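You operate a simulated robot arm through the tools that you are given. There is no shell and no other tool. Be economical: measure what you need, move in short steps, check, and stop when the job is done.

You run a simulated robot arm. Do the job below in one go: nothing can be reset, and whatever is moved stays where it is left.

JOB
Reset the relief to blow at the lift card's pressure and check it.
Fine: vent shut, pump till it blows, read, turn the relief knob, pump again, then open the vent.

Only the result counts: the job must be done as asked and must still hold three seconds after the hand-in. Knocking over, shifting, dropping, spilling or breaking anything else fails it.

ROBOT AND FRAMES
A 6-joint arm with a two-finger parallel gripper, fixed in place. Base frame: the origin is at the foot of the arm, x ahead of it, y to its left, z up. Lengths are in mm, angles in degrees, forces in N, time in s.
Its first joint turns from -66.0 to 66.0 degrees. Payload 2.1 kg.
The TCP is the grasp point between the finger pads, 30 mm short of the fingertips. In the tool frame z runs along the fingers and y along their closing line. Largest opening 94 mm; finger width 28, thickness 10; the body of the gripper, 50 by 96 mm, starts 55 mm behind the TCP.
Orientation is told as [roll, pitch, yaw] about the base's x, y, z axes, in that order, counted from this pose: with the fingers straight down and closing along the base's y, the tool's x points along the base's -x, its y along +y and its z along -z.

CONTROLS
- The arm moves only by the tool nudge_tool. Its argument "rows" is a list of rows, each a list of 7 numbers: the shift along the tool's x, y, z in units of 150 mm (1.0 is 150 mm), then the turn, a rotation vector about the tool's x, y, z in units of 45 degrees (1.0 is 45 degrees), then the closure in counts, from 0 (fully open) to 255 (shut). In form: [[x, y, z, wx, wy, wz, gripper], ...]. A call has 1 to 10 rows; each row is the pose to reach, as a shift and turn from the pose commanded when the call began, along the tool's axes at that moment. A call with a number of a shift or a turn outside -1 to 1 is refused whole. A row lasts 0.2 s, in which the tool goes at most 50 mm and 8.6 degrees; a call with a longer step from one row to the next is refused whole, and so is a gripper value outside its range. Where a pose cannot be reached the arm comes as near as it can. A force on the tool above 50 N (or 10 N above the force at the start of the call, whichever is more), or a blocked arm, ends the call early, and 0.2 s more pass. Each finger travels about 72 mm/s and halts on what it meets, pressing with about 33 N; the grip force reading is that of the motor and also rises with nothing between the fingers. The clock runs only during rows and for 0.2 s after the last one: add rows that repeat a pose to give the fingers time. It gives the time, the measured TCP pose, the force on the tool (base axes), the opening and the grip force at its end, in the units of the frame above (readings bear some noise).
- Cameras (640 x 400 px; columns grow to the right, rows downward): "scene" is fixed at [49.6, -361, 468.4]; the picture's right is [0.84, -0.54, 0.00], its down [-0.34, -0.52, -0.78] and it looks along [0.42, 0.66, -0.62] (base axes); focal length 217 px, centre (320, 200). "wrist" rides on the gripper at [-37, 0, -58] in the tool frame; the picture's right is [0.00, -1.00, 0.00], its down [0.97, 0.00, -0.24] and it looks along [0.24, 0.00, 0.97] (tool axes); focal length 218 px, centre (320, 200). There is no depth. A picture from a camera that has moved, and an enlarged one, comes with that camera's place and axes in the base frame and with its lens. The place of the scene camera against the robot may be out by one fixed shift of up to 18 mm in any direction.
- grab_frame(camera): a new picture of that camera. The clock stands still meanwhile.
- zoom(camera, box): a new picture of the part [left, top, right, bottom] of that camera's present view, enlarged. The clock stands still meanwhile.
- close_job(): hands the job in; it is judged then, once.

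Go step by step. Nothing tells you positions but the pictures and the camera data: compare them with the known pose of the tool, close in by small moves and look again before you grip or let go. The budget is 120 turns and 64 pictures, counting those below and the enlarged ones. Unless the task says otherwise, let go and move clear before handing in, and close with one line.

The tools are called after "Request:" as name(argument=value, ...) on one line, values as JSON. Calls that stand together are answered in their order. nudge_tool: Moves the arm, as the interface text tells. Its arguments: {"type":"object","properties":{"rows":{"type":"array","items":{"type":"array","items":{"type":"number"}}}},"required":["rows"]} The other tools are called the same way: grab_frame (camera) takes a picture; zoom (camera, box) takes an enlarged picture of a part of a camera's view; close_job () hands the job in.

At the start:

```text
time: 0.0
position: [319.0, 210.8, 338.9]
ee_rot: [0.0, 0.0, -0.1]
force: [-0.7, 0.1, 0.0]
opening: 94.2
grip_force: 0.1
```

scene: 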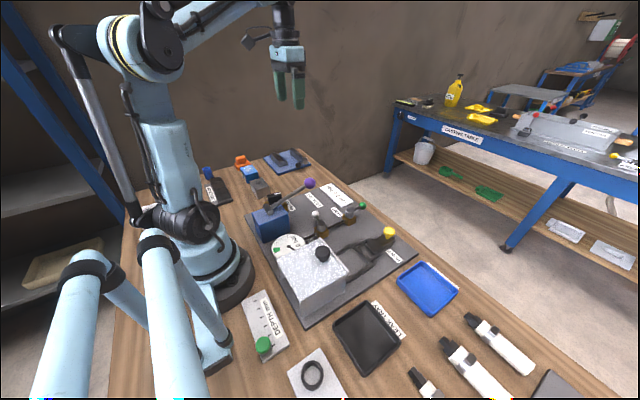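
wrist: 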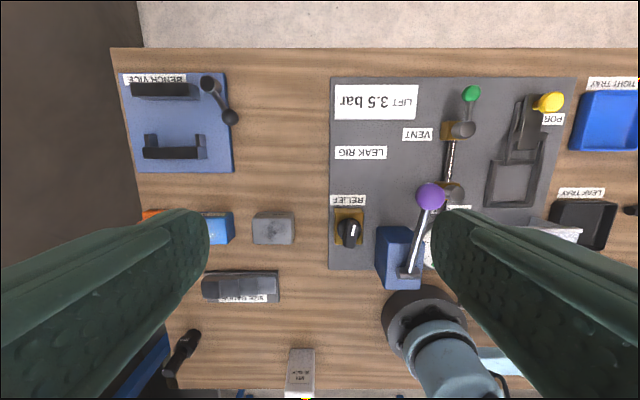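

The lift card reads about 3.5 bar; the rig has a pump with a purple lever, a relief knob, a vent with a green handle and a gauge. I'll zoom in for details.

Request:
zoom(camera="wrist", box=[320, 70, 580, 280])

Request:
zoom(camera="scene", box=[230, 150, 430, 320])

```text
1.90 times, centred on (450, 175) of wrist
camera zoom: at [356.2, 211.7, 398.3], right [0.0, -1.0, 0.0], down [-0.97, 0.0, 0.24], along [-0.24, 0.0, -0.97], focal length 416 px, centre (72, 248)
```

zoom: 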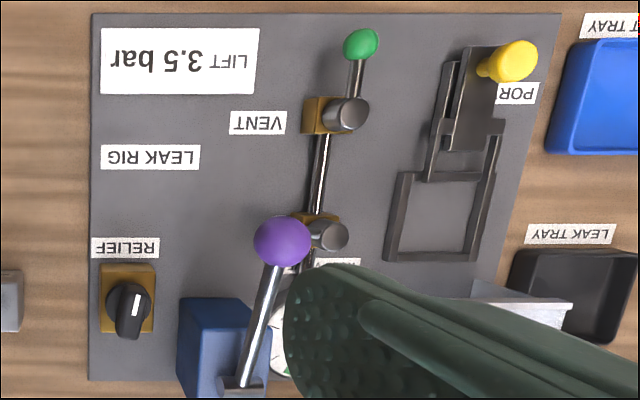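

```text
2.35 times, centred on (330, 235) of scene
camera zoom: at [49.6, -361.0, 468.4], right [0.84, -0.54, 0.0], down [-0.34, -0.52, -0.78], along [0.42, 0.66, -0.62], focal length 510 px, centre (296, 118)
```

zoom: 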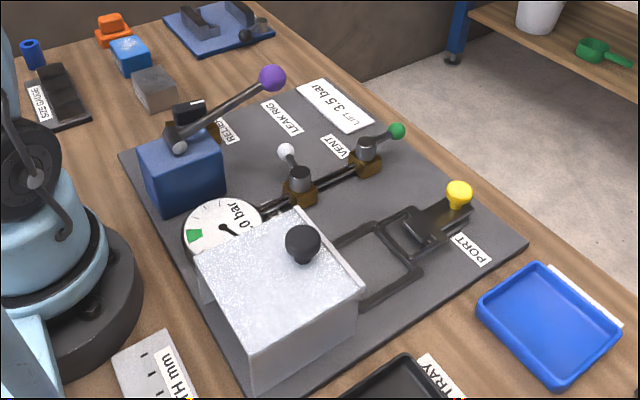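

The vent lever lies along the pipe (probably open). I'll shift over the rig for a better view.

Request:
nudge_tool(rows=[[-0.07, -0.28, 0, 0, 0, 0, 0], [-0.14, -0.56, 0, 0, 0, 0, 0], [-0.2, -0.84, 0, 0, 0, 0, 0], [-0.2, -0.84, 0, 0, 0, 0, 0]])

Request:
grab_frame(camera="wrist")

```text
time: 1.0
position: [350.0, 85.4, 337.6]
ee_rot: [0.0, 0.0, 0.0]
force: [0.1, 0.4, -0.3]
opening: 94.0
grip_force: 0.0
```

```text
59 pictures are left
camera wrist: at [386.8, 86.4, 396.0], right [0.0, -1.0, 0.0], down [-0.97, 0.0, 0.24], along [-0.24, 0.0, -0.97], focal length 218 px, centre (320, 200)
```

wrist: 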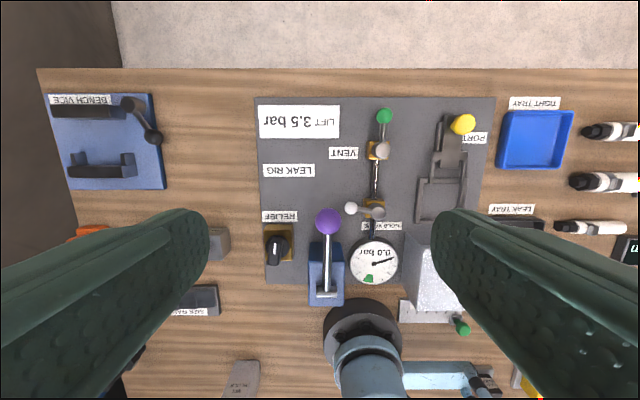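

Request:
zoom(camera="wrist", box=[250, 90, 450, 210])

Request:
zoom(camera="wrist", box=[250, 190, 450, 310])

```text
3.20 times, centred on (350, 150) of wrist
camera zoom: at [386.8, 86.4, 396.0], right [0.0, -1.0, 0.0], down [-0.97, 0.0, 0.24], along [-0.24, 0.0, -0.97], focal length 698 px, centre (224, 360)
```

zoom: 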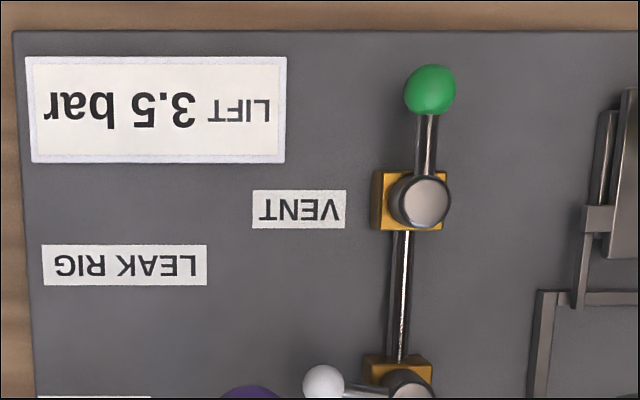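

```text
3.20 times, centred on (350, 250) of wrist
camera zoom: at [386.8, 86.4, 396.0], right [0.0, -1.0, 0.0], down [-0.97, 0.0, 0.24], along [-0.24, 0.0, -0.97], focal length 698 px, centre (224, 40)
```

zoom: 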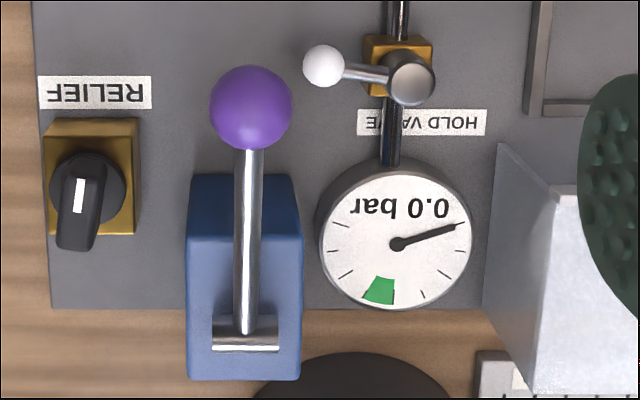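

Hold valve is across its pipe, the vent in line (open), gauge 0.0 bar. I'll move closer above the vent lever to fix its position.

Request:
nudge_tool(rows=[[-0.15, -0.14, 0.14, 0, 0, 0, 0], [-0.3, -0.28, 0.28, 0, 0, 0, 0], [-0.45, -0.42, 0.42, 0, 0, 0, 0], [-0.6, -0.57, 0.58, 0, 0, 0, 0], [-0.6, -0.57, 0.58, 0, 0, 0, 0]])

Request:
grab_frame(camera="wrist")

Request:
grab_frame(camera="scene")

```text
time: 2.2
position: [438.3, -0.3, 253.1]
ee_rot: [0.0, -0.1, 0.0]
force: [-0.6, -0.3, 0.5]
opening: 94.1
grip_force: 0.0
```

```text
56 pictures are left
camera wrist: at [475.5, 0.5, 311.6], right [0.0, -1.0, 0.0], down [-0.97, 0.0, 0.24], along [-0.24, 0.0, -0.97], focal length 218 px, centre (320, 200)
```

wrist: 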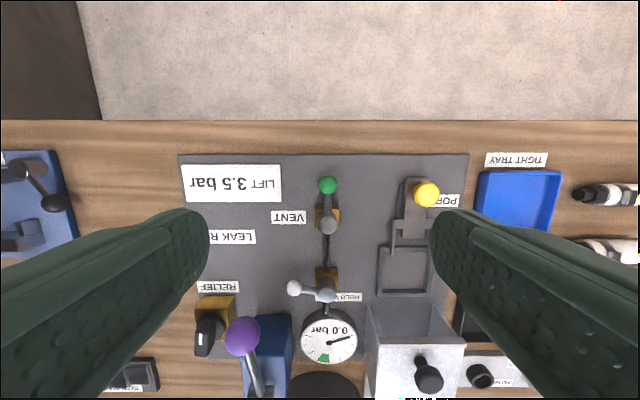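

```text
55 pictures are left
```

scene: 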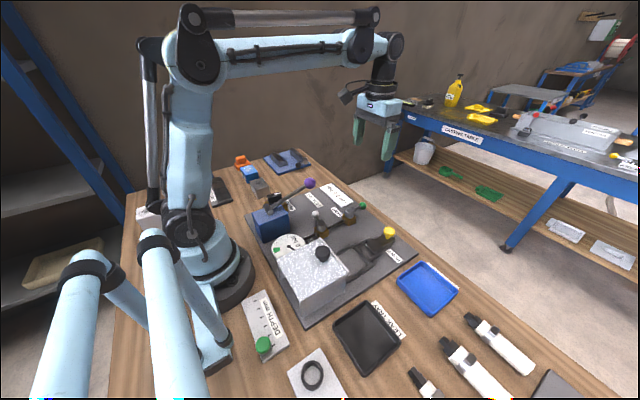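

The triangulated views put the vent ball near (430,-9,52) with its pivot at (380,-9), the pump ball at (296,76,138) and the relief knob at (215,160,50). I'll close the fingers and come down on the -y side of the vent ball.

Request:
nudge_tool(rows=[[0.02, -0.1, 0.2, 0, 0, 0, 100], [0.05, -0.2, 0.4, 0, 0, 0, 200], [0.05, -0.3, 0.6, 0, 0, 0, 255], [0.05, -0.33, 0.8, 0, 0, 0, 255], [0.05, -0.33, 0.95, 0, 0, 0, 255], [0.05, -0.33, 0.95, 0, 0, 0, 255]])

Request:
grab_frame(camera="wrist")

Request:
zoom(camera="scene", box=[260, 130, 460, 290])

```text
time: 3.6
position: [432.5, -51.0, 110.9]
ee_rot: [0.0, -0.1, -0.1]
force: [0.6, 0.1, -0.6]
opening: 0.0
grip_force: 33.1
```

```text
54 pictures are left
camera wrist: at [469.5, -50.0, 168.8], right [0.0, -1.0, 0.0], down [-0.97, 0.0, 0.24], along [-0.24, 0.0, -0.97], focal length 218 px, centre (320, 200)
```

wrist: 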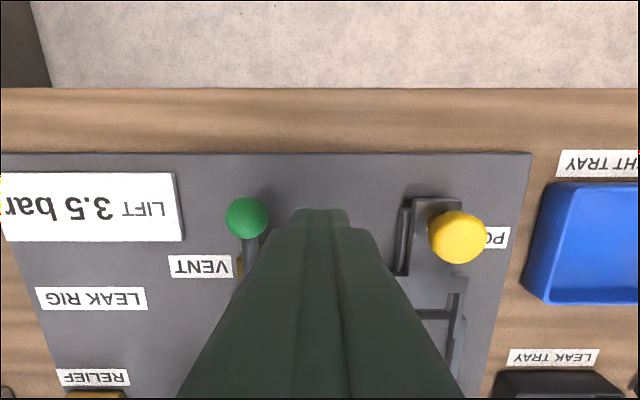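

```text
2.50 times, centred on (360, 210) of scene
camera zoom: at [49.6, -361.0, 468.4], right [0.84, -0.54, 0.0], down [-0.34, -0.52, -0.78], along [0.42, 0.66, -0.62], focal length 541 px, centre (220, 175)
```

zoom: 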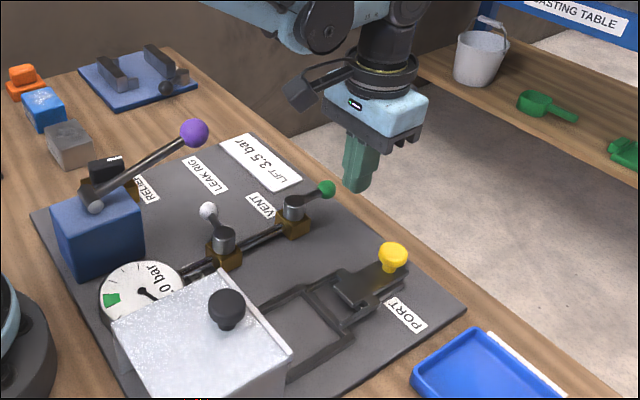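

The prediction matches the picture. I'll go down 40 mm and then sweep the ball along its arc toward +y.

Request:
nudge_tool(rows=[[0, 0, 0.14, 0, 0, 0, 255], [0, 0, 0.27, 0, 0, 0, 255], [0, 0.07, 0.27, 0, 0, 0, 255], [0, 0.14, 0.27, 0, 0, 0, 255]])

```text
time: 4.6
position: [431.0, -31.2, 67.7]
ee_rot: [-0.3, 0.0, -0.1]
force: [1.2, -9.2, -0.6]
opening: 0.1
grip_force: 32.8
```

Contact at the expected place. I'll push along the arc.

Request:
nudge_tool(rows=[[-0.013, 0.093, 0, 0, 0, 0, 255], [-0.013, 0.18, 0, 0, 0, 0, 255], [0.007, 0.273, 0, 0, 0, 0, 255], [0.047, 0.353, 0, 0, 0, 0, 255], [0.113, 0.427, 0, 0, 0, 0, 255], [0.193, 0.473, 0, 0, 0, 0, 255]])

Request:
grab_frame(camera="wrist")

Request:
zoom(camera="scene", box=[260, 130, 460, 290])

```text
time: 5.0
position: [431.5, -31.0, 69.3]
ee_rot: [-1.6, 0.3, -0.8]
force: [-1.5, -10.7, -1.8]
opening: 0.0
grip_force: 33.1
stopped in row 1: the force on the tool passed its limit (the readings are from after the stop); the commanded pose is now the measured one
```

```text
52 pictures are left
camera wrist: at [468.7, -28.2, 126.8], right [-0.01, -1.0, 0.03], down [-0.97, 0.02, 0.24], along [-0.24, -0.02, -0.97], focal length 218 px, centre (320, 200)
```

wrist: 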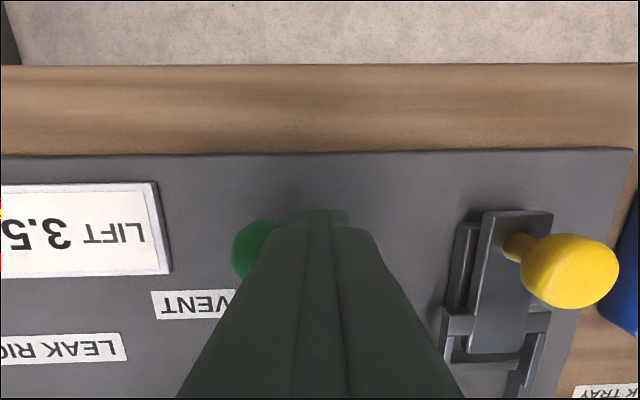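

```text
2.50 times, centred on (360, 210) of scene
camera zoom: at [49.6, -361.0, 468.4], right [0.84, -0.54, 0.0], down [-0.34, -0.53, -0.78], along [0.42, 0.66, -0.62], focal length 541 px, centre (220, 175)
```

zoom: 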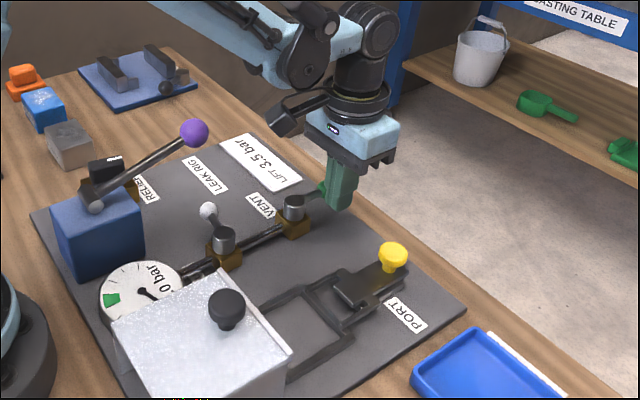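

It's against a stop in that direction, so the lever should turn toward -y. I'll back off, straighten, hop over to the +y side and push the other way gently.

Request:
nudge_tool(rows=[[0, -0.1, 0, -0.036, -0.007, -0.018, 255], [0, -0.1, -0.3, -0.036, -0.007, -0.018, 255], [0, 0.2, -0.3, -0.036, -0.007, -0.018, 255], [0, 0.39, -0.3, -0.036, -0.007, -0.018, 255], [0, 0.39, -0.15, -0.036, -0.007, -0.018, 255], [0, 0.39, 0, -0.036, -0.007, -0.018, 255], [0, 0.34, 0, -0.036, -0.007, -0.018, 255]])

Request:
grab_frame(camera="wrist")

```text
time: 6.6
position: [433.4, 22.9, 67.9]
ee_rot: [0.3, -0.1, 0.2]
force: [-0.6, 0.0, -0.6]
opening: 0.2
grip_force: 32.5
```

```text
50 pictures are left
camera wrist: at [470.4, 23.3, 126.4], right [0.0, -1.0, -0.01], down [-0.97, 0.0, 0.24], along [-0.24, 0.0, -0.97], focal length 218 px, centre (320, 200)
```

wrist: 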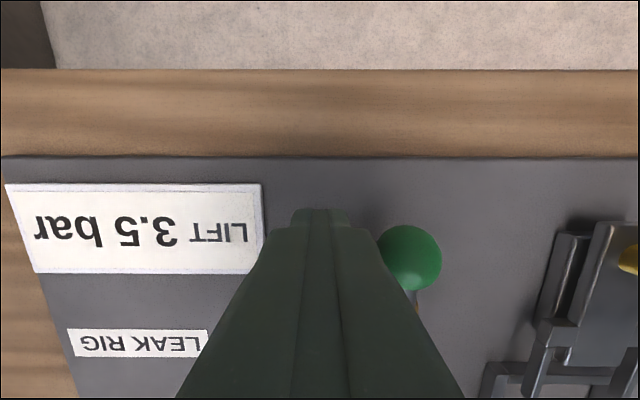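

Now I'll push toward -y along the mirrored arc.

Request:
nudge_tool(rows=[[0, -0.087, 0, 0, 0, 0, 255], [0, -0.173, 0, 0, 0, 0, 255], [0, -0.26, 0, 0, 0, 0, 255], [0.02, -0.353, 0, 0, 0, 0, 255], [0.06, -0.433, 0, 0, 0, 0, 255], [0.127, -0.507, 0, 0, 0, 0, 255], [0.207, -0.553, 0, 0, 0, 0, 255]])

Request:
grab_frame(camera="wrist")

```text
time: 8.2
position: [413.6, -52.9, 67.1]
ee_rot: [1.0, -1.7, 0.6]
force: [12.9, 3.8, -1.8]
opening: 0.3
grip_force: 33.3
stopped in row 7: the force on the tool passed its limit (the readings are from after the stop); the commanded pose is now the measured one
```

```text
49 pictures are left
camera wrist: at [448.6, -52.6, 126.4], right [0.01, -1.0, -0.02], down [-0.98, -0.01, 0.21], along [-0.21, 0.02, -0.98], focal length 218 px, centre (320, 200)
```

wrist: 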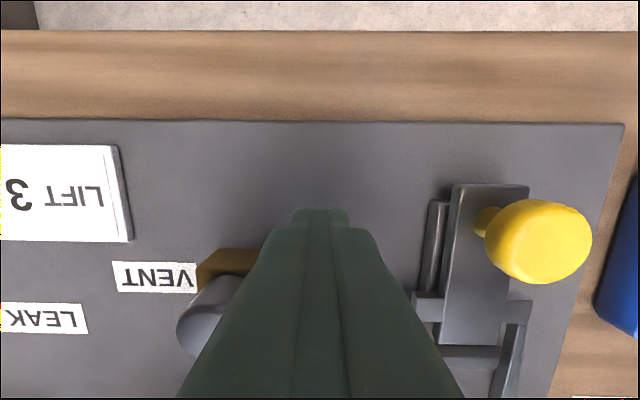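

It turned and met a stop. I'll back off, rise, and view.

Request:
nudge_tool(rows=[[-0.15, 0, 0, 0.022, 0.038, 0.013, 255], [-0.15, 0, -0.3, 0.022, 0.038, 0.013, 255], [-0.15, 0, -0.6, 0.022, 0.038, 0.013, 255], [0, 0.15, -0.9, 0.022, 0.038, 0.013, 255], [0, 0.3, -0.95, 0.022, 0.038, 0.013, 255], [0, 0.3, -0.95, 0.022, 0.038, 0.013, 255]])

Request:
grab_frame(camera="wrist")

```text
refused: row 4 steps farther than a row can; nothing moved
```

```text
48 pictures are left
camera wrist: at [448.6, -52.6, 126.4], right [0.01, -1.0, -0.02], down [-0.98, -0.01, 0.21], along [-0.21, 0.02, -0.98], focal length 218 px, centre (320, 200)
```

wrist: 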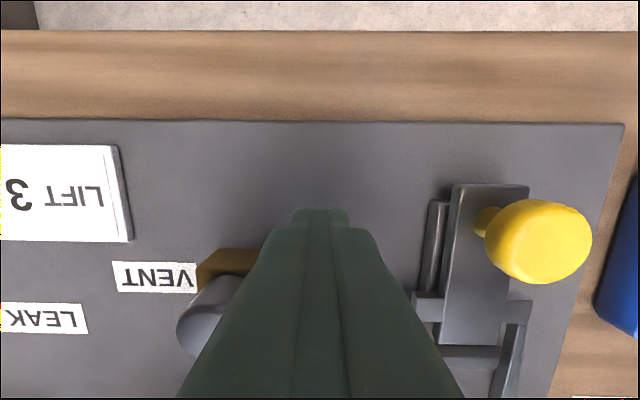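

One step was too long; I'll redo it with smaller ones.

Request:
nudge_tool(rows=[[-0.15, 0, 0, 0.022, 0.038, 0.013, 255], [-0.15, 0, -0.25, 0.022, 0.038, 0.013, 255], [-0.15, 0, -0.5, 0.022, 0.038, 0.013, 255], [-0.05, 0.1, -0.75, 0.022, 0.038, 0.013, 255], [0, 0.3, -0.95, 0.022, 0.038, 0.013, 255], [0, 0.3, -0.95, 0.022, 0.038, 0.013, 255]])

Request:
grab_frame(camera="wrist")

```text
time: 9.6
position: [408.0, -10.0, 209.5]
ee_rot: [0.0, 0.3, -0.1]
force: [0.7, 0.3, 1.1]
opening: 0.0
grip_force: 33.2
```

```text
47 pictures are left
camera wrist: at [445.4, -8.8, 267.8], right [0.0, -1.0, 0.0], down [-0.97, 0.0, 0.24], along [-0.24, 0.0, -0.97], focal length 218 px, centre (320, 200)
```

wrist: 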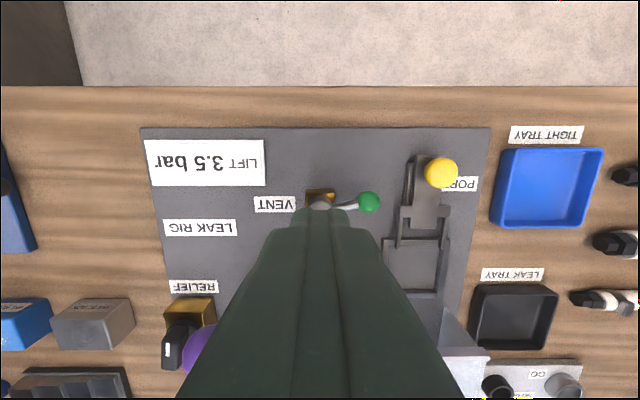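

The vent lever is now across its pipe (shut). Next I'll go above the pump ball with closed fingers.

Request:
nudge_tool(rows=[[0.19, 0.145, 0, 0, 0, 0, 255], [0.38, 0.29, 0, 0, 0, 0, 255], [0.57, 0.435, 0, 0, 0, 0, 255], [0.747, 0.573, 0, 0, 0, 0, 255], [0.747, 0.573, 0, 0, 0, 0, 255]])

Request:
grab_frame(camera="wrist")

Request:
zoom(camera="scene", box=[230, 150, 390, 270])

```text
time: 10.8
position: [296.2, 75.2, 208.4]
ee_rot: [-0.1, 0.3, -0.1]
force: [0.1, 0.6, 0.2]
opening: 0.0
grip_force: 33.6
```

```text
46 pictures are left
camera wrist: at [333.1, 77.1, 267.1], right [0.0, -1.0, 0.0], down [-0.97, 0.0, 0.24], along [-0.24, 0.0, -0.97], focal length 218 px, centre (320, 200)
```

wrist: 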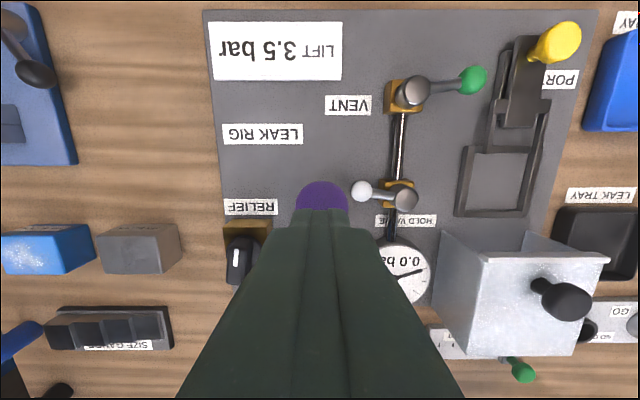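

```text
3.33 times, centred on (310, 210) of scene
camera zoom: at [49.6, -361.0, 468.4], right [0.84, -0.54, 0.0], down [-0.34, -0.53, -0.78], along [0.42, 0.66, -0.62], focal length 722 px, centre (353, 167)
```

zoom: 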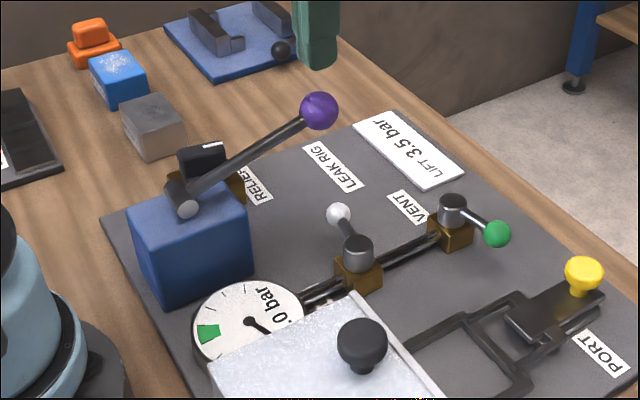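

The ball is right below the tip. I'll press down gradually and watch the force.

Request:
nudge_tool(rows=[[-0.01, 0, 0.1, 0, 0, 0, 255], [-0.01, 0, 0.2, 0, 0, 0, 255], [-0.01, 0, 0.28, 0, 0, 0, 255], [-0.01, 0, 0.36, 0, 0, 0, 255]])

Request:
zoom(camera="scene", box=[230, 150, 390, 270])

```text
time: 11.8
position: [297.4, 77.1, 154.2]
ee_rot: [-0.1, 0.2, -0.1]
force: [3.2, -1.7, 5.7]
opening: 0.1
grip_force: 32.9
```

```text
3.33 times, centred on (310, 210) of scene
camera zoom: at [49.6, -361.0, 468.4], right [0.84, -0.54, 0.0], down [-0.34, -0.52, -0.78], along [0.42, 0.66, -0.62], focal length 722 px, centre (353, 167)
```

zoom: 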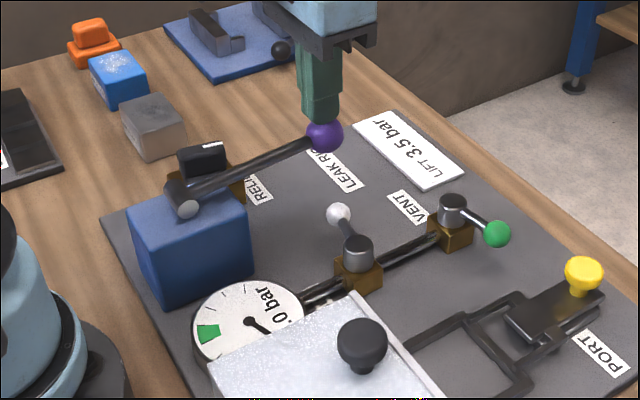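

The lever gives under ~6 N. I'll press on to the bottom.

Request:
nudge_tool(rows=[[0, 0, 0.1, 0, 0, 0, 255], [0, 0, 0.2, 0, 0, 0, 255], [0, 0, 0.3, 0, 0, 0, 255], [0, 0, 0.4, 0, 0, 0, 255]])

Request:
zoom(camera="scene", box=[230, 150, 390, 270])

Request:
grab_frame(camera="wrist")

```text
time: 12.5
position: [296.4, 75.7, 124.4]
ee_rot: [-0.1, 0.7, 0.0]
force: [-6.7, -0.3, 49.1]
opening: 0.0
grip_force: 32.9
stopped in row 3: the force on the tool passed its limit (the readings are from after the stop); the commanded pose is now the measured one
```

```text
3.33 times, centred on (310, 210) of scene
camera zoom: at [49.5, -361.0, 468.4], right [0.84, -0.54, 0.0], down [-0.34, -0.52, -0.78], along [0.42, 0.66, -0.62], focal length 722 px, centre (353, 167)
```

zoom: 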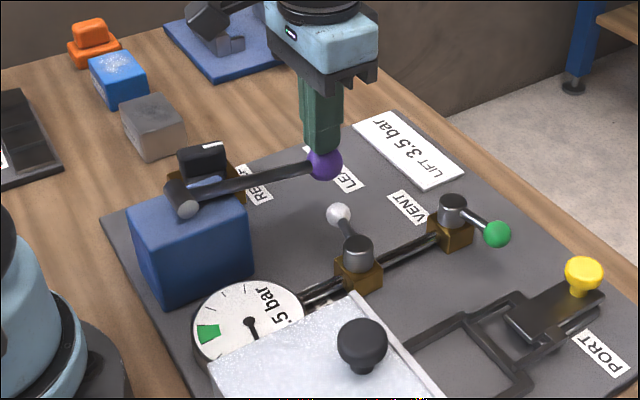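

```text
42 pictures are left
camera wrist: at [335.2, 76.6, 182.4], right [0.0, -1.0, 0.0], down [-0.97, 0.0, 0.25], along [-0.25, 0.0, -0.97], focal length 218 px, centre (320, 200)
```

wrist: 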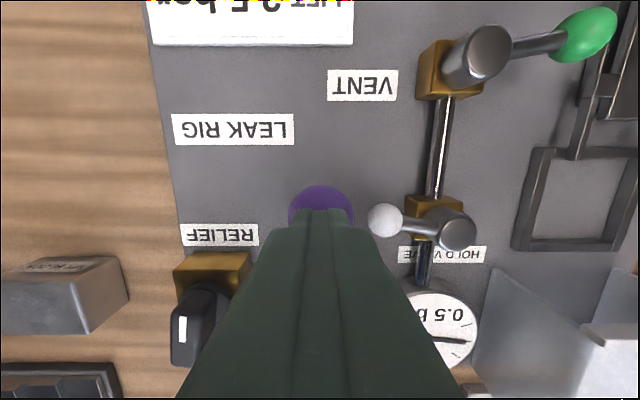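

One stroke gave 0.5 bar. I'll lift, see whether the lever springs back, and do another stroke.

Request:
nudge_tool(rows=[[0, 0, -0.2, 0, -0.015, 0, 255], [0, 0, -0.45, 0, -0.015, 0, 255], [0, 0, -0.45, 0, -0.015, 0, 255]])

Request:
zoom(camera="scene", box=[230, 150, 390, 270])

```text
time: 13.3
position: [297.2, 75.8, 191.4]
ee_rot: [-0.1, -0.2, 0.0]
force: [0.3, 0.8, 0.3]
opening: 0.0
grip_force: 33.3
```

```text
3.33 times, centred on (310, 210) of scene
camera zoom: at [49.6, -361.0, 468.4], right [0.84, -0.54, 0.0], down [-0.34, -0.52, -0.78], along [0.42, 0.66, -0.62], focal length 722 px, centre (353, 167)
```

zoom: 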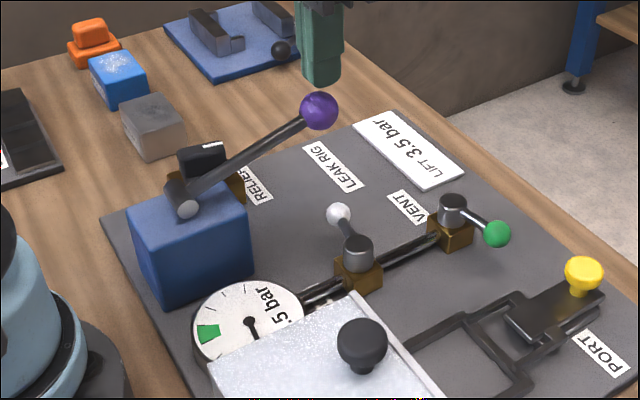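

The lever springs back. I'll make two strokes per call now.

Request:
nudge_tool(rows=[[0, 0, 0.21, 0, 0, 0, 255], [0, 0, 0.42, 0, 0, 0, 255], [0, 0, 0.42, 0, 0, 0, 255], [0, 0, 0.2, 0, 0, 0, 255], [0, 0, 0, 0, 0, 0, 255], [0, 0, 0.21, 0, 0, 0, 255], [0, 0, 0.42, 0, 0, 0, 255], [0, 0, 0.42, 0, 0, 0, 255], [0, 0, 0.2, 0, 0, 0, 255], [0, 0, 0, 0, 0, 0, 255]])

Request:
zoom(camera="wrist", box=[360, 180, 480, 320])

```text
time: 15.5
position: [297.6, 76.2, 189.9]
ee_rot: [-0.1, -0.1, 0.0]
force: [-0.3, 0.2, -0.3]
opening: 0.1
grip_force: 33.5
```

```text
2.86 times, centred on (420, 250) of wrist
camera zoom: at [335.3, 77.0, 249.1], right [0.0, -1.0, 0.0], down [-0.97, 0.0, 0.24], along [-0.24, 0.0, -0.97], focal length 624 px, centre (34, 57)
```

zoom: 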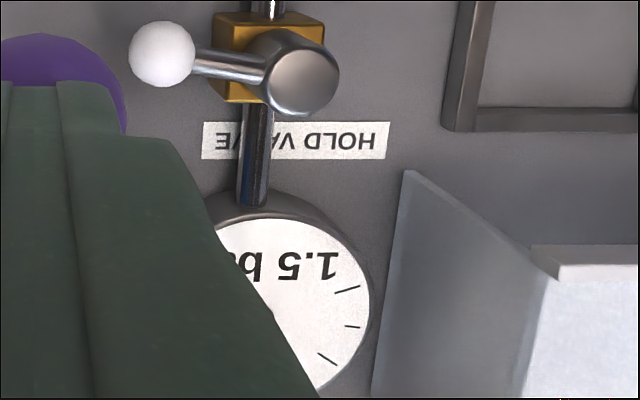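

1.5 bar, so 0.5 bar per stroke. I'll continue one stroke at a time to catch the blow.

Request:
nudge_tool(rows=[[0, 0, 0.21, 0, 0, 0, 255], [0, 0, 0.42, 0, 0, 0, 255], [0, 0, 0.42, 0, 0, 0, 255], [0, 0, 0.2, 0, 0, 0, 255], [0, 0, 0, 0, 0, 0, 255]])

Request:
zoom(camera="wrist", box=[200, 180, 480, 320])

```text
time: 16.7
position: [298.6, 75.7, 191.8]
ee_rot: [0.0, -0.1, 0.0]
force: [-0.3, 0.3, -0.5]
opening: 0.0
grip_force: 34.0
```

```text
2.29 times, centred on (340, 250) of wrist
camera zoom: at [336.1, 76.0, 250.4], right [0.0, -1.0, 0.0], down [-0.97, 0.0, 0.24], along [-0.24, 0.0, -0.97], focal length 499 px, centre (274, 86)
```

zoom: 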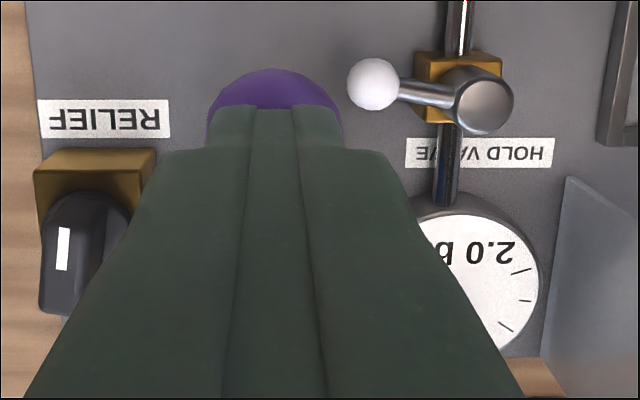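

Request:
nudge_tool(rows=[[0, 0, 0.21, 0, 0, 0, 255], [0, 0, 0.42, 0, 0, 0, 255], [0, 0, 0.42, 0, 0, 0, 255], [0, 0, 0.2, 0, 0, 0, 255], [0, 0, 0, 0, 0, 0, 255]])

Request:
zoom(camera="wrist", box=[200, 180, 480, 320])

```text
time: 17.9
position: [298.5, 74.9, 191.5]
ee_rot: [0.0, -0.1, 0.0]
force: [-0.7, -1.2, 0.3]
opening: 0.0
grip_force: 32.6
```

```text
2.29 times, centred on (340, 250) of wrist
camera zoom: at [335.2, 76.0, 250.8], right [0.0, -1.0, 0.0], down [-0.97, 0.0, 0.24], along [-0.24, 0.0, -0.97], focal length 499 px, centre (274, 86)
```

zoom: 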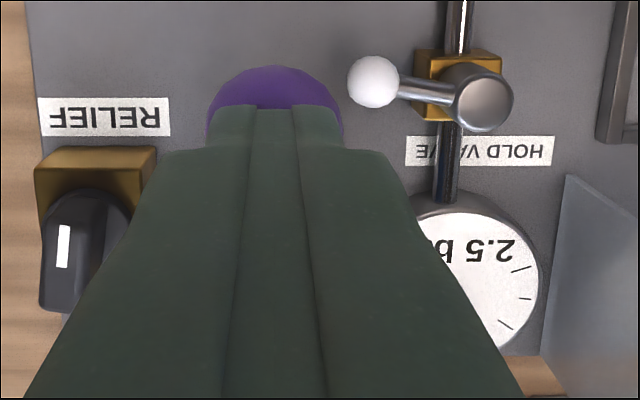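

2.5 bar and no blow yet. Next stroke.

Request:
nudge_tool(rows=[[0, 0, 0.21, 0, 0, 0, 255], [0, 0, 0.42, 0, 0, 0, 255], [0, 0, 0.42, 0, 0, 0, 255], [0, 0, 0.2, 0, 0, 0, 255], [0, 0, 0, 0, 0, 0, 255]])

Request:
zoom(camera="wrist", box=[200, 180, 480, 320])

```text
time: 19.1
position: [297.1, 75.8, 190.9]
ee_rot: [-0.1, -0.2, 0.0]
force: [-0.2, -1.1, -0.6]
opening: 0.0
grip_force: 33.5
```

```text
2.29 times, centred on (340, 250) of wrist
camera zoom: at [335.1, 76.4, 249.3], right [0.0, -1.0, 0.0], down [-0.97, 0.0, 0.24], along [-0.24, 0.0, -0.97], focal length 499 px, centre (274, 86)
```

zoom: 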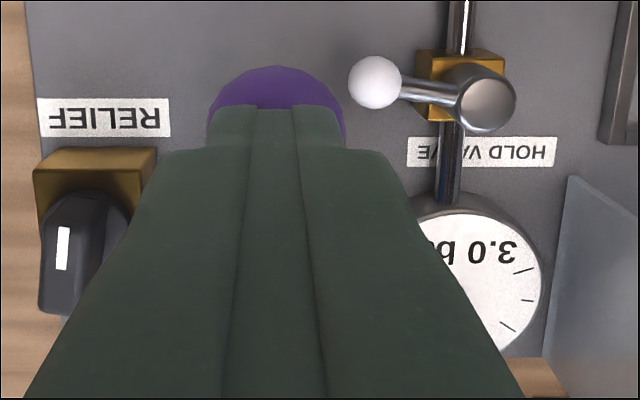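

Request:
nudge_tool(rows=[[0, 0, 0.21, 0, 0, 0, 255], [0, 0, 0.42, 0, 0, 0, 255], [0, 0, 0.42, 0, 0, 0, 255], [0, 0, 0.2, 0, 0, 0, 255], [0, 0, 0, 0, 0, 0, 255]])

Request:
zoom(camera="wrist", box=[200, 180, 480, 320])

```text
time: 20.3
position: [297.8, 75.0, 188.9]
ee_rot: [-0.1, 0.0, -0.1]
force: [0.1, 0.7, 0.7]
opening: 0.1
grip_force: 33.3
```

```text
2.29 times, centred on (340, 250) of wrist
camera zoom: at [334.9, 75.9, 248.5], right [0.0, -1.0, 0.0], down [-0.97, 0.0, 0.24], along [-0.24, 0.0, -0.97], focal length 499 px, centre (274, 86)
```

zoom: 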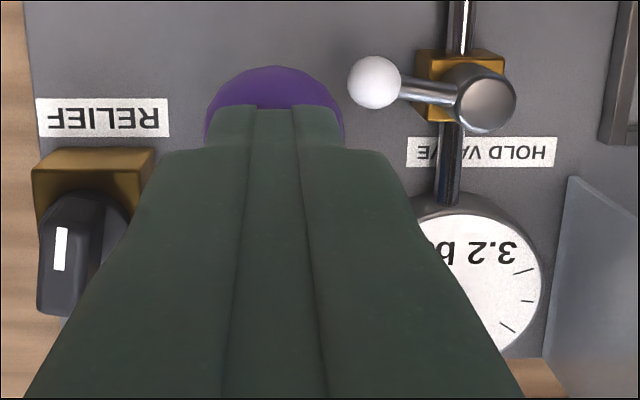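

3.2 bar, so the relief probably lifted. One more stroke to confirm it holds there.

Request:
nudge_tool(rows=[[0, 0, 0.21, 0, 0, 0, 255], [0, 0, 0.42, 0, 0, 0, 255], [0, 0, 0.42, 0, 0, 0, 255]])

Request:
grab_frame(camera="wrist")

Request:
zoom(camera="scene", box=[230, 150, 390, 270])

```text
time: 21.1
position: [298.0, 76.6, 127.5]
ee_rot: [-0.1, -0.2, 0.0]
force: [3.6, -2.4, 5.9]
opening: 0.0
grip_force: 33.3
```

```text
35 pictures are left
camera wrist: at [335.0, 77.8, 185.9], right [0.0, -1.0, 0.0], down [-0.97, 0.0, 0.24], along [-0.24, 0.0, -0.97], focal length 218 px, centre (320, 200)
```

wrist: 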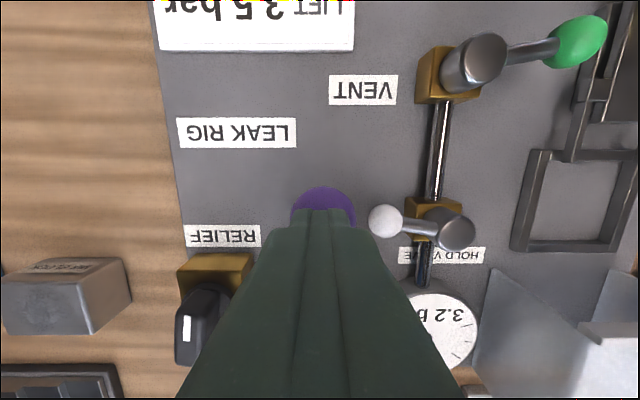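

```text
3.33 times, centred on (310, 210) of scene
camera zoom: at [49.6, -361.0, 468.4], right [0.84, -0.54, 0.0], down [-0.34, -0.52, -0.78], along [0.42, 0.66, -0.62], focal length 722 px, centre (353, 167)
```

zoom: 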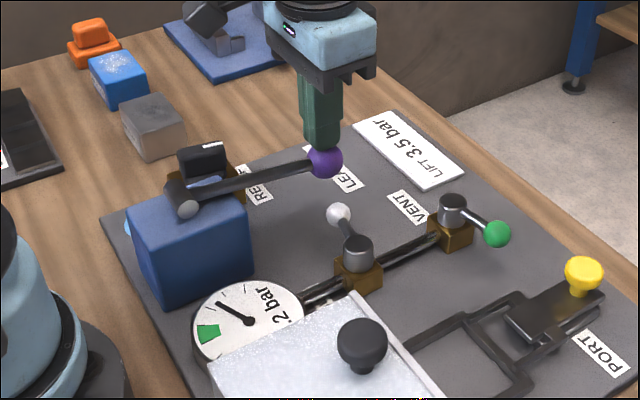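

The blow mark shows at the relief and the gauge sits at 3.2 bar, so the setting must rise by 0.3. I'll lift off and look at the relief knob from above.

Request:
nudge_tool(rows=[[0, 0, -0.25, 0, 0, 0, 255], [0, 0, -0.5, 0, 0, 0, 255], [0.12, 0.2, -0.65, 0, 0, 0, 150], [0.3, 0.4, -0.65, 0, 0, 0, 50], [0.4, 0.56, -0.65, 0, 0, 0, 0], [0.4, 0.56, -0.65, 0, 0, 0, 0]])

Request:
grab_frame(camera="wrist")

```text
time: 22.5
position: [237.5, 160.1, 223.8]
ee_rot: [-0.2, -0.1, -0.1]
force: [0.5, -0.1, -0.2]
opening: 93.6
grip_force: 0.0
```

```text
33 pictures are left
camera wrist: at [275.1, 161.5, 282.8], right [0.0, -1.0, 0.0], down [-0.97, 0.0, 0.24], along [-0.24, 0.0, -0.97], focal length 218 px, centre (320, 200)
```

wrist: 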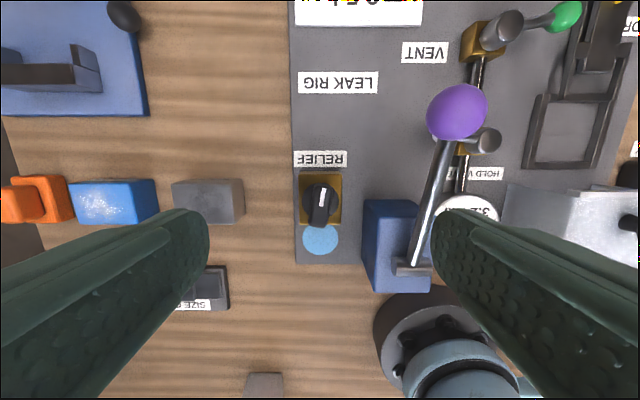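

Request:
zoom(camera="wrist", box=[270, 140, 370, 260])

```text
3.33 times, centred on (320, 200) of wrist
camera zoom: at [275.1, 161.5, 282.8], right [0.0, -1.0, 0.0], down [-0.97, 0.0, 0.24], along [-0.24, 0.0, -0.97], focal length 728 px, centre (320, 200)
```

zoom: 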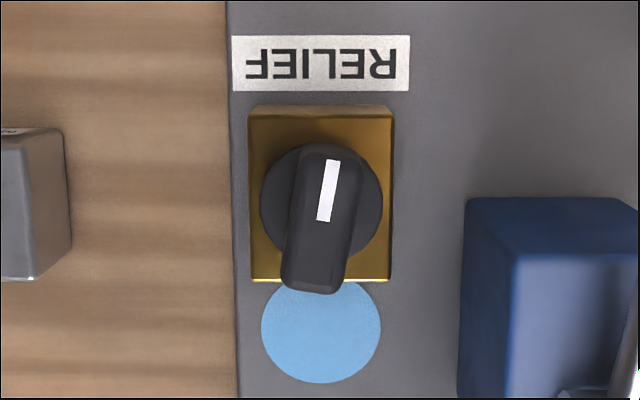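

The blue disc confirms it blew. The knob bar sits near (214.5,160.5) with its pointer at about -10° yaw. I'll align over it with a partial opening that clears the pump block.

Request:
nudge_tool(rows=[[0.05, 0, 0.15, 0, 0, 0.1, 136], [0.1, 0, 0.3, 0, 0, 0.222, 136], [0.153, 0, 0.45, 0, 0, 0.222, 136], [0.153, 0, 0.55, 0, 0, 0.222, 136], [0.153, 0, 0.55, 0, 0, 0.222, 136]])

Request:
grab_frame(camera="wrist")

```text
time: 23.7
position: [216.7, 159.1, 141.8]
ee_rot: [0.1, -0.1, -10.0]
force: [0.1, 0.0, 0.3]
opening: 43.8
grip_force: 0.1
```

```text
31 pictures are left
camera wrist: at [253.1, 154.1, 200.1], right [-0.17, -0.98, 0.0], down [-0.96, 0.17, 0.24], along [-0.23, 0.04, -0.97], focal length 218 px, centre (320, 200)
```

wrist: 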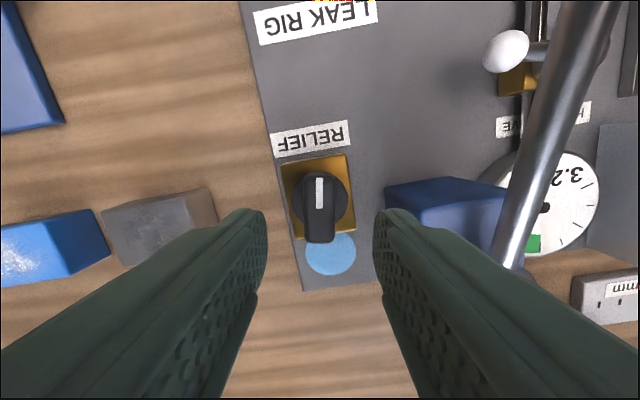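

The fingers are aligned with the bar. I'll descend around it and look before closing.

Request:
nudge_tool(rows=[[0, 0, 0.1, 0, 0, 0, 136], [0, 0, 0.2, 0, 0, 0, 136], [0, 0, 0.3, 0, 0, 0, 136], [0, 0, 0.38, 0, 0, 0, 136]])

Request:
grab_frame(camera="wrist")

Request:
zoom(camera="scene", box=[230, 150, 390, 270])

```text
time: 24.7
position: [214.7, 160.2, 84.7]
ee_rot: [0.0, -0.1, -10.1]
force: [0.1, 0.0, 0.5]
opening: 43.8
grip_force: 0.1
```

```text
30 pictures are left
camera wrist: at [251.9, 154.5, 143.4], right [-0.17, -0.98, 0.0], down [-0.96, 0.17, 0.24], along [-0.23, 0.04, -0.97], focal length 218 px, centre (320, 200)
```

wrist: 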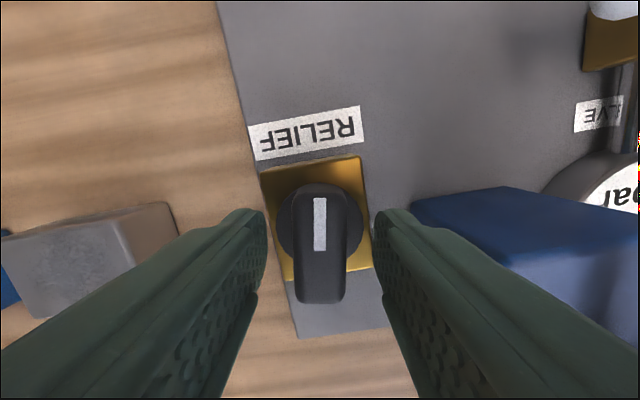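

```text
3.33 times, centred on (310, 210) of scene
camera zoom: at [49.6, -361.0, 468.4], right [0.84, -0.54, 0.0], down [-0.34, -0.52, -0.78], along [0.42, 0.66, -0.62], focal length 722 px, centre (353, 167)
```

zoom: 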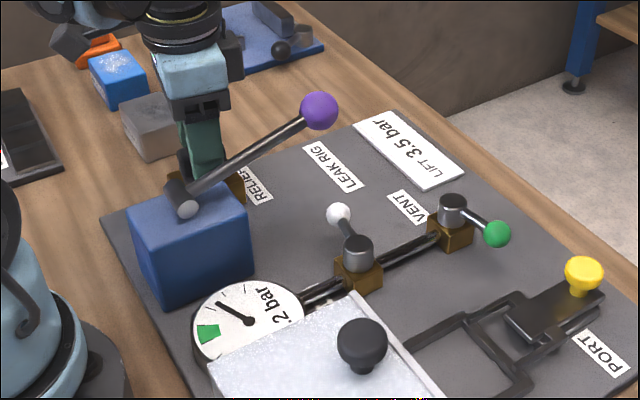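

The bar top is ~10 mm above the fingertips. I'll go 9 mm lower and close on it.

Request:
nudge_tool(rows=[[0, 0, 0.06, 0, 0, 0, 136], [0, 0, 0.06, 0, 0, 0, 180], [0, 0, 0.06, 0, 0, 0, 255], [0, 0, 0.06, 0, 0, 0, 255], [0, 0, 0.06, 0, 0, 0, 255]])

Request:
grab_frame(camera="wrist")

```text
time: 25.9
position: [214.8, 160.7, 76.7]
ee_rot: [0.1, -0.1, -10.0]
force: [0.5, 11.0, 29.5]
opening: 39.8
grip_force: 44.9
```

```text
28 pictures are left
camera wrist: at [252.0, 154.4, 134.8], right [-0.17, -0.98, 0.0], down [-0.96, 0.17, 0.24], along [-0.23, 0.04, -0.97], focal length 218 px, centre (320, 200)
```

wrist: 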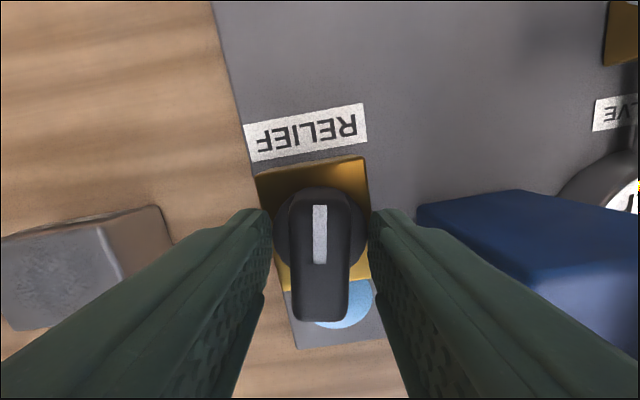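

I gripped the disc skirt rather than the bar and pressed down on it. I'll open, rise 7 mm and close on the bar.

Request:
nudge_tool(rows=[[0, 0, 0, 0, 0, 0, 130], [0, 0, -0.055, 0, 0, 0, 130], [0, 0, -0.055, 0, 0, 0, 200], [0, 0, -0.055, 0, 0, 0, 255], [0, 0, -0.055, 0, 0, 0, 255], [0, 0, -0.055, 0, 0, 0, 255]])

Request:
grab_frame(camera="wrist")

Request:
zoom(camera="scene", box=[230, 150, 390, 270])

```text
time: 27.3
position: [215.3, 159.7, 83.9]
ee_rot: [0.1, -0.1, -10.0]
force: [1.2, 12.0, -9.7]
opening: 19.8
grip_force: 45.0
```

```text
27 pictures are left
camera wrist: at [252.2, 154.4, 143.1], right [-0.17, -0.98, 0.0], down [-0.96, 0.17, 0.24], along [-0.23, 0.04, -0.97], focal length 218 px, centre (320, 200)
```

wrist: 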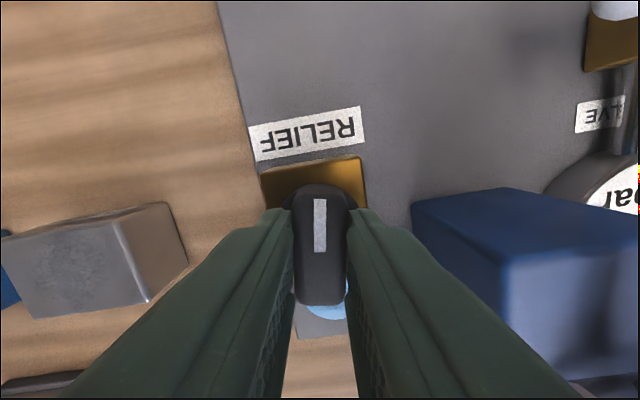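

```text
3.33 times, centred on (310, 210) of scene
camera zoom: at [49.6, -361.0, 468.4], right [0.84, -0.54, 0.0], down [-0.34, -0.53, -0.78], along [0.42, 0.66, -0.62], focal length 722 px, centre (353, 167)
```

zoom: 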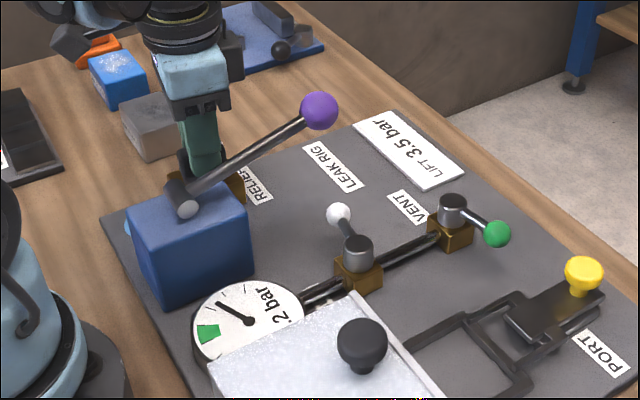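

The bar is gripped. I'll turn clockwise (seen from above) 15° first and watch the gauge.

Request:
nudge_tool(rows=[[0, 0, 0, 0, 0, 0.11, 255], [0, 0, 0, 0, 0, 0.22, 255], [0, 0, 0, 0, 0, 0.333, 255], [0, 0, 0, 0, 0, 0.333, 255]])

Request:
grab_frame(camera="wrist")

Request:
zoom(camera="scene", box=[250, 170, 350, 260])

```text
time: 28.3
position: [214.8, 158.8, 84.2]
ee_rot: [0.2, -0.2, -25.2]
force: [10.4, 12.7, -31.6]
opening: 19.7
grip_force: 43.9
```

```text
25 pictures are left
camera wrist: at [249.1, 145.0, 143.1], right [-0.42, -0.91, 0.0], down [-0.88, 0.41, 0.24], along [-0.21, 0.1, -0.97], focal length 218 px, centre (320, 200)
```

wrist: 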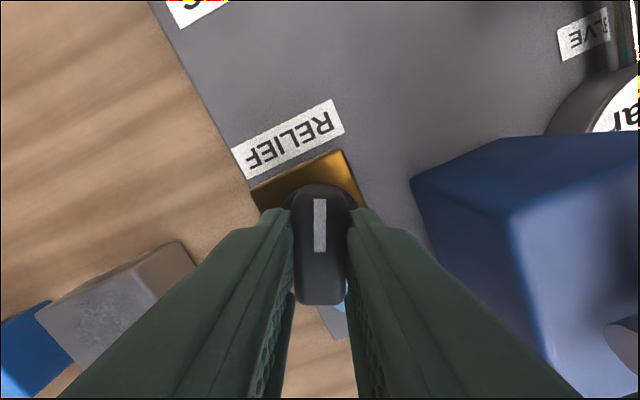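

```text
4.44 times, centred on (300, 215) of scene
camera zoom: at [49.7, -360.9, 468.4], right [0.84, -0.54, 0.0], down [-0.34, -0.53, -0.78], along [0.42, 0.66, -0.62], focal length 963 px, centre (409, 133)
```

zoom: 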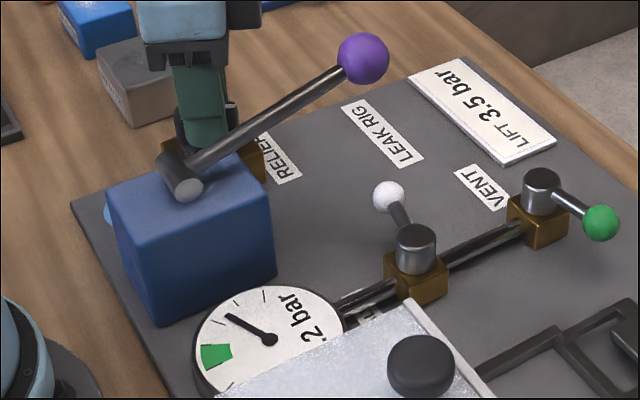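

The pressure hasn't dropped, so clockwise isn't lowering it. I'll release, rise and look.

Request:
nudge_tool(rows=[[0, 0, 0, 0, 0, 0, 200], [0, 0, 0, 0, 0, 0, 130], [0, 0, -0.2, 0, 0, 0, 130], [0, 0, -0.45, 0, 0, -0.15, 130], [0, 0, -0.7, 0, 0, -0.333, 130], [0, 0, -0.9, 0, 0, -0.444, 130], [0, 0, -0.9, 0, 0, -0.555, 130]])

Request:
grab_frame(camera="wrist")

```text
time: 29.9
position: [214.8, 160.6, 220.7]
ee_rot: [-0.1, -0.1, 0.0]
force: [-0.2, 0.5, -0.5]
opening: 45.9
grip_force: 0.1
```

```text
23 pictures are left
camera wrist: at [252.1, 161.1, 278.9], right [0.0, -1.0, 0.0], down [-0.97, 0.0, 0.24], along [-0.24, 0.0, -0.97], focal length 218 px, centre (320, 200)
```

wrist: 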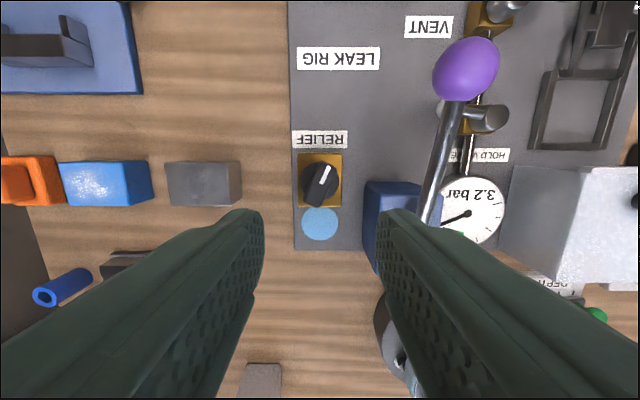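

The pointer is now at about -25°. Back to the pump for another stroke.

Request:
nudge_tool(rows=[[-0.15, -0.15, 0, 0, 0, 0, 200], [-0.3, -0.3, 0, 0, 0, 0, 255], [-0.45, -0.45, 0, 0, 0, 0, 255], [-0.553, -0.567, 0.1, 0, 0, 0, 255], [-0.553, -0.567, 0.2, 0, 0, 0, 255], [-0.553, -0.567, 0.41, 0, 0, 0, 255], [-0.553, -0.567, 0.62, 0, 0, 0, 255], [-0.553, -0.567, 0.62, 0, 0, 0, 255], [-0.553, -0.567, 0.4, 0, 0, 0, 255], [-0.553, -0.567, 0.2, 0, 0, 0, 255]])

Request:
grab_frame(camera="wrist")

```text
time: 32.1
position: [296.2, 74.2, 190.5]
ee_rot: [-0.1, -0.1, 0.0]
force: [0.2, 0.0, 0.5]
opening: 0.0
grip_force: 33.6
```

```text
22 pictures are left
camera wrist: at [334.2, 75.4, 248.0], right [0.0, -1.0, 0.0], down [-0.97, 0.0, 0.24], along [-0.24, 0.0, -0.97], focal length 218 px, centre (320, 200)
```

wrist: 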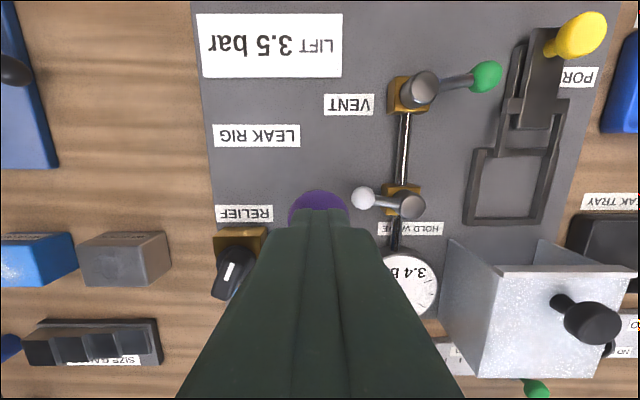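

The gauge seems to read 3.4. Another stroke to confirm, with a zoom.

Request:
nudge_tool(rows=[[0, 0, 0.21, 0, 0, 0, 255], [0, 0, 0.42, 0, 0, 0, 255], [0, 0, 0.42, 0, 0, 0, 255], [0, 0, 0.2, 0, 0, 0, 255], [0, 0, 0, 0, 0, 0, 255]])

Request:
zoom(camera="wrist", box=[200, 180, 480, 320])

```text
time: 33.3
position: [296.4, 74.3, 190.2]
ee_rot: [-0.1, -0.1, 0.0]
force: [-0.1, -0.6, 0.6]
opening: 0.1
grip_force: 33.4
```

```text
2.29 times, centred on (340, 250) of wrist
camera zoom: at [335.0, 75.2, 249.3], right [0.0, -1.0, 0.0], down [-0.97, 0.0, 0.24], along [-0.24, 0.0, -0.97], focal length 499 px, centre (274, 86)
```

zoom: 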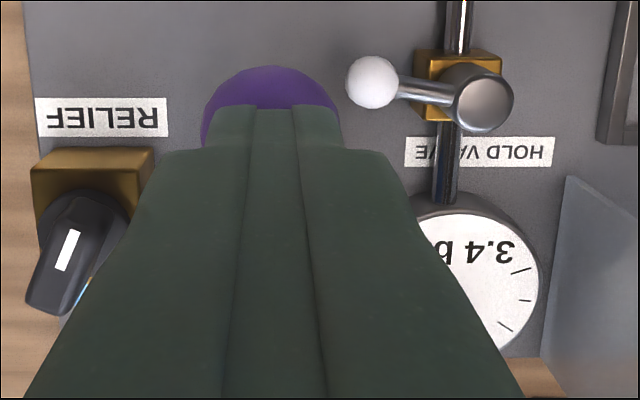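

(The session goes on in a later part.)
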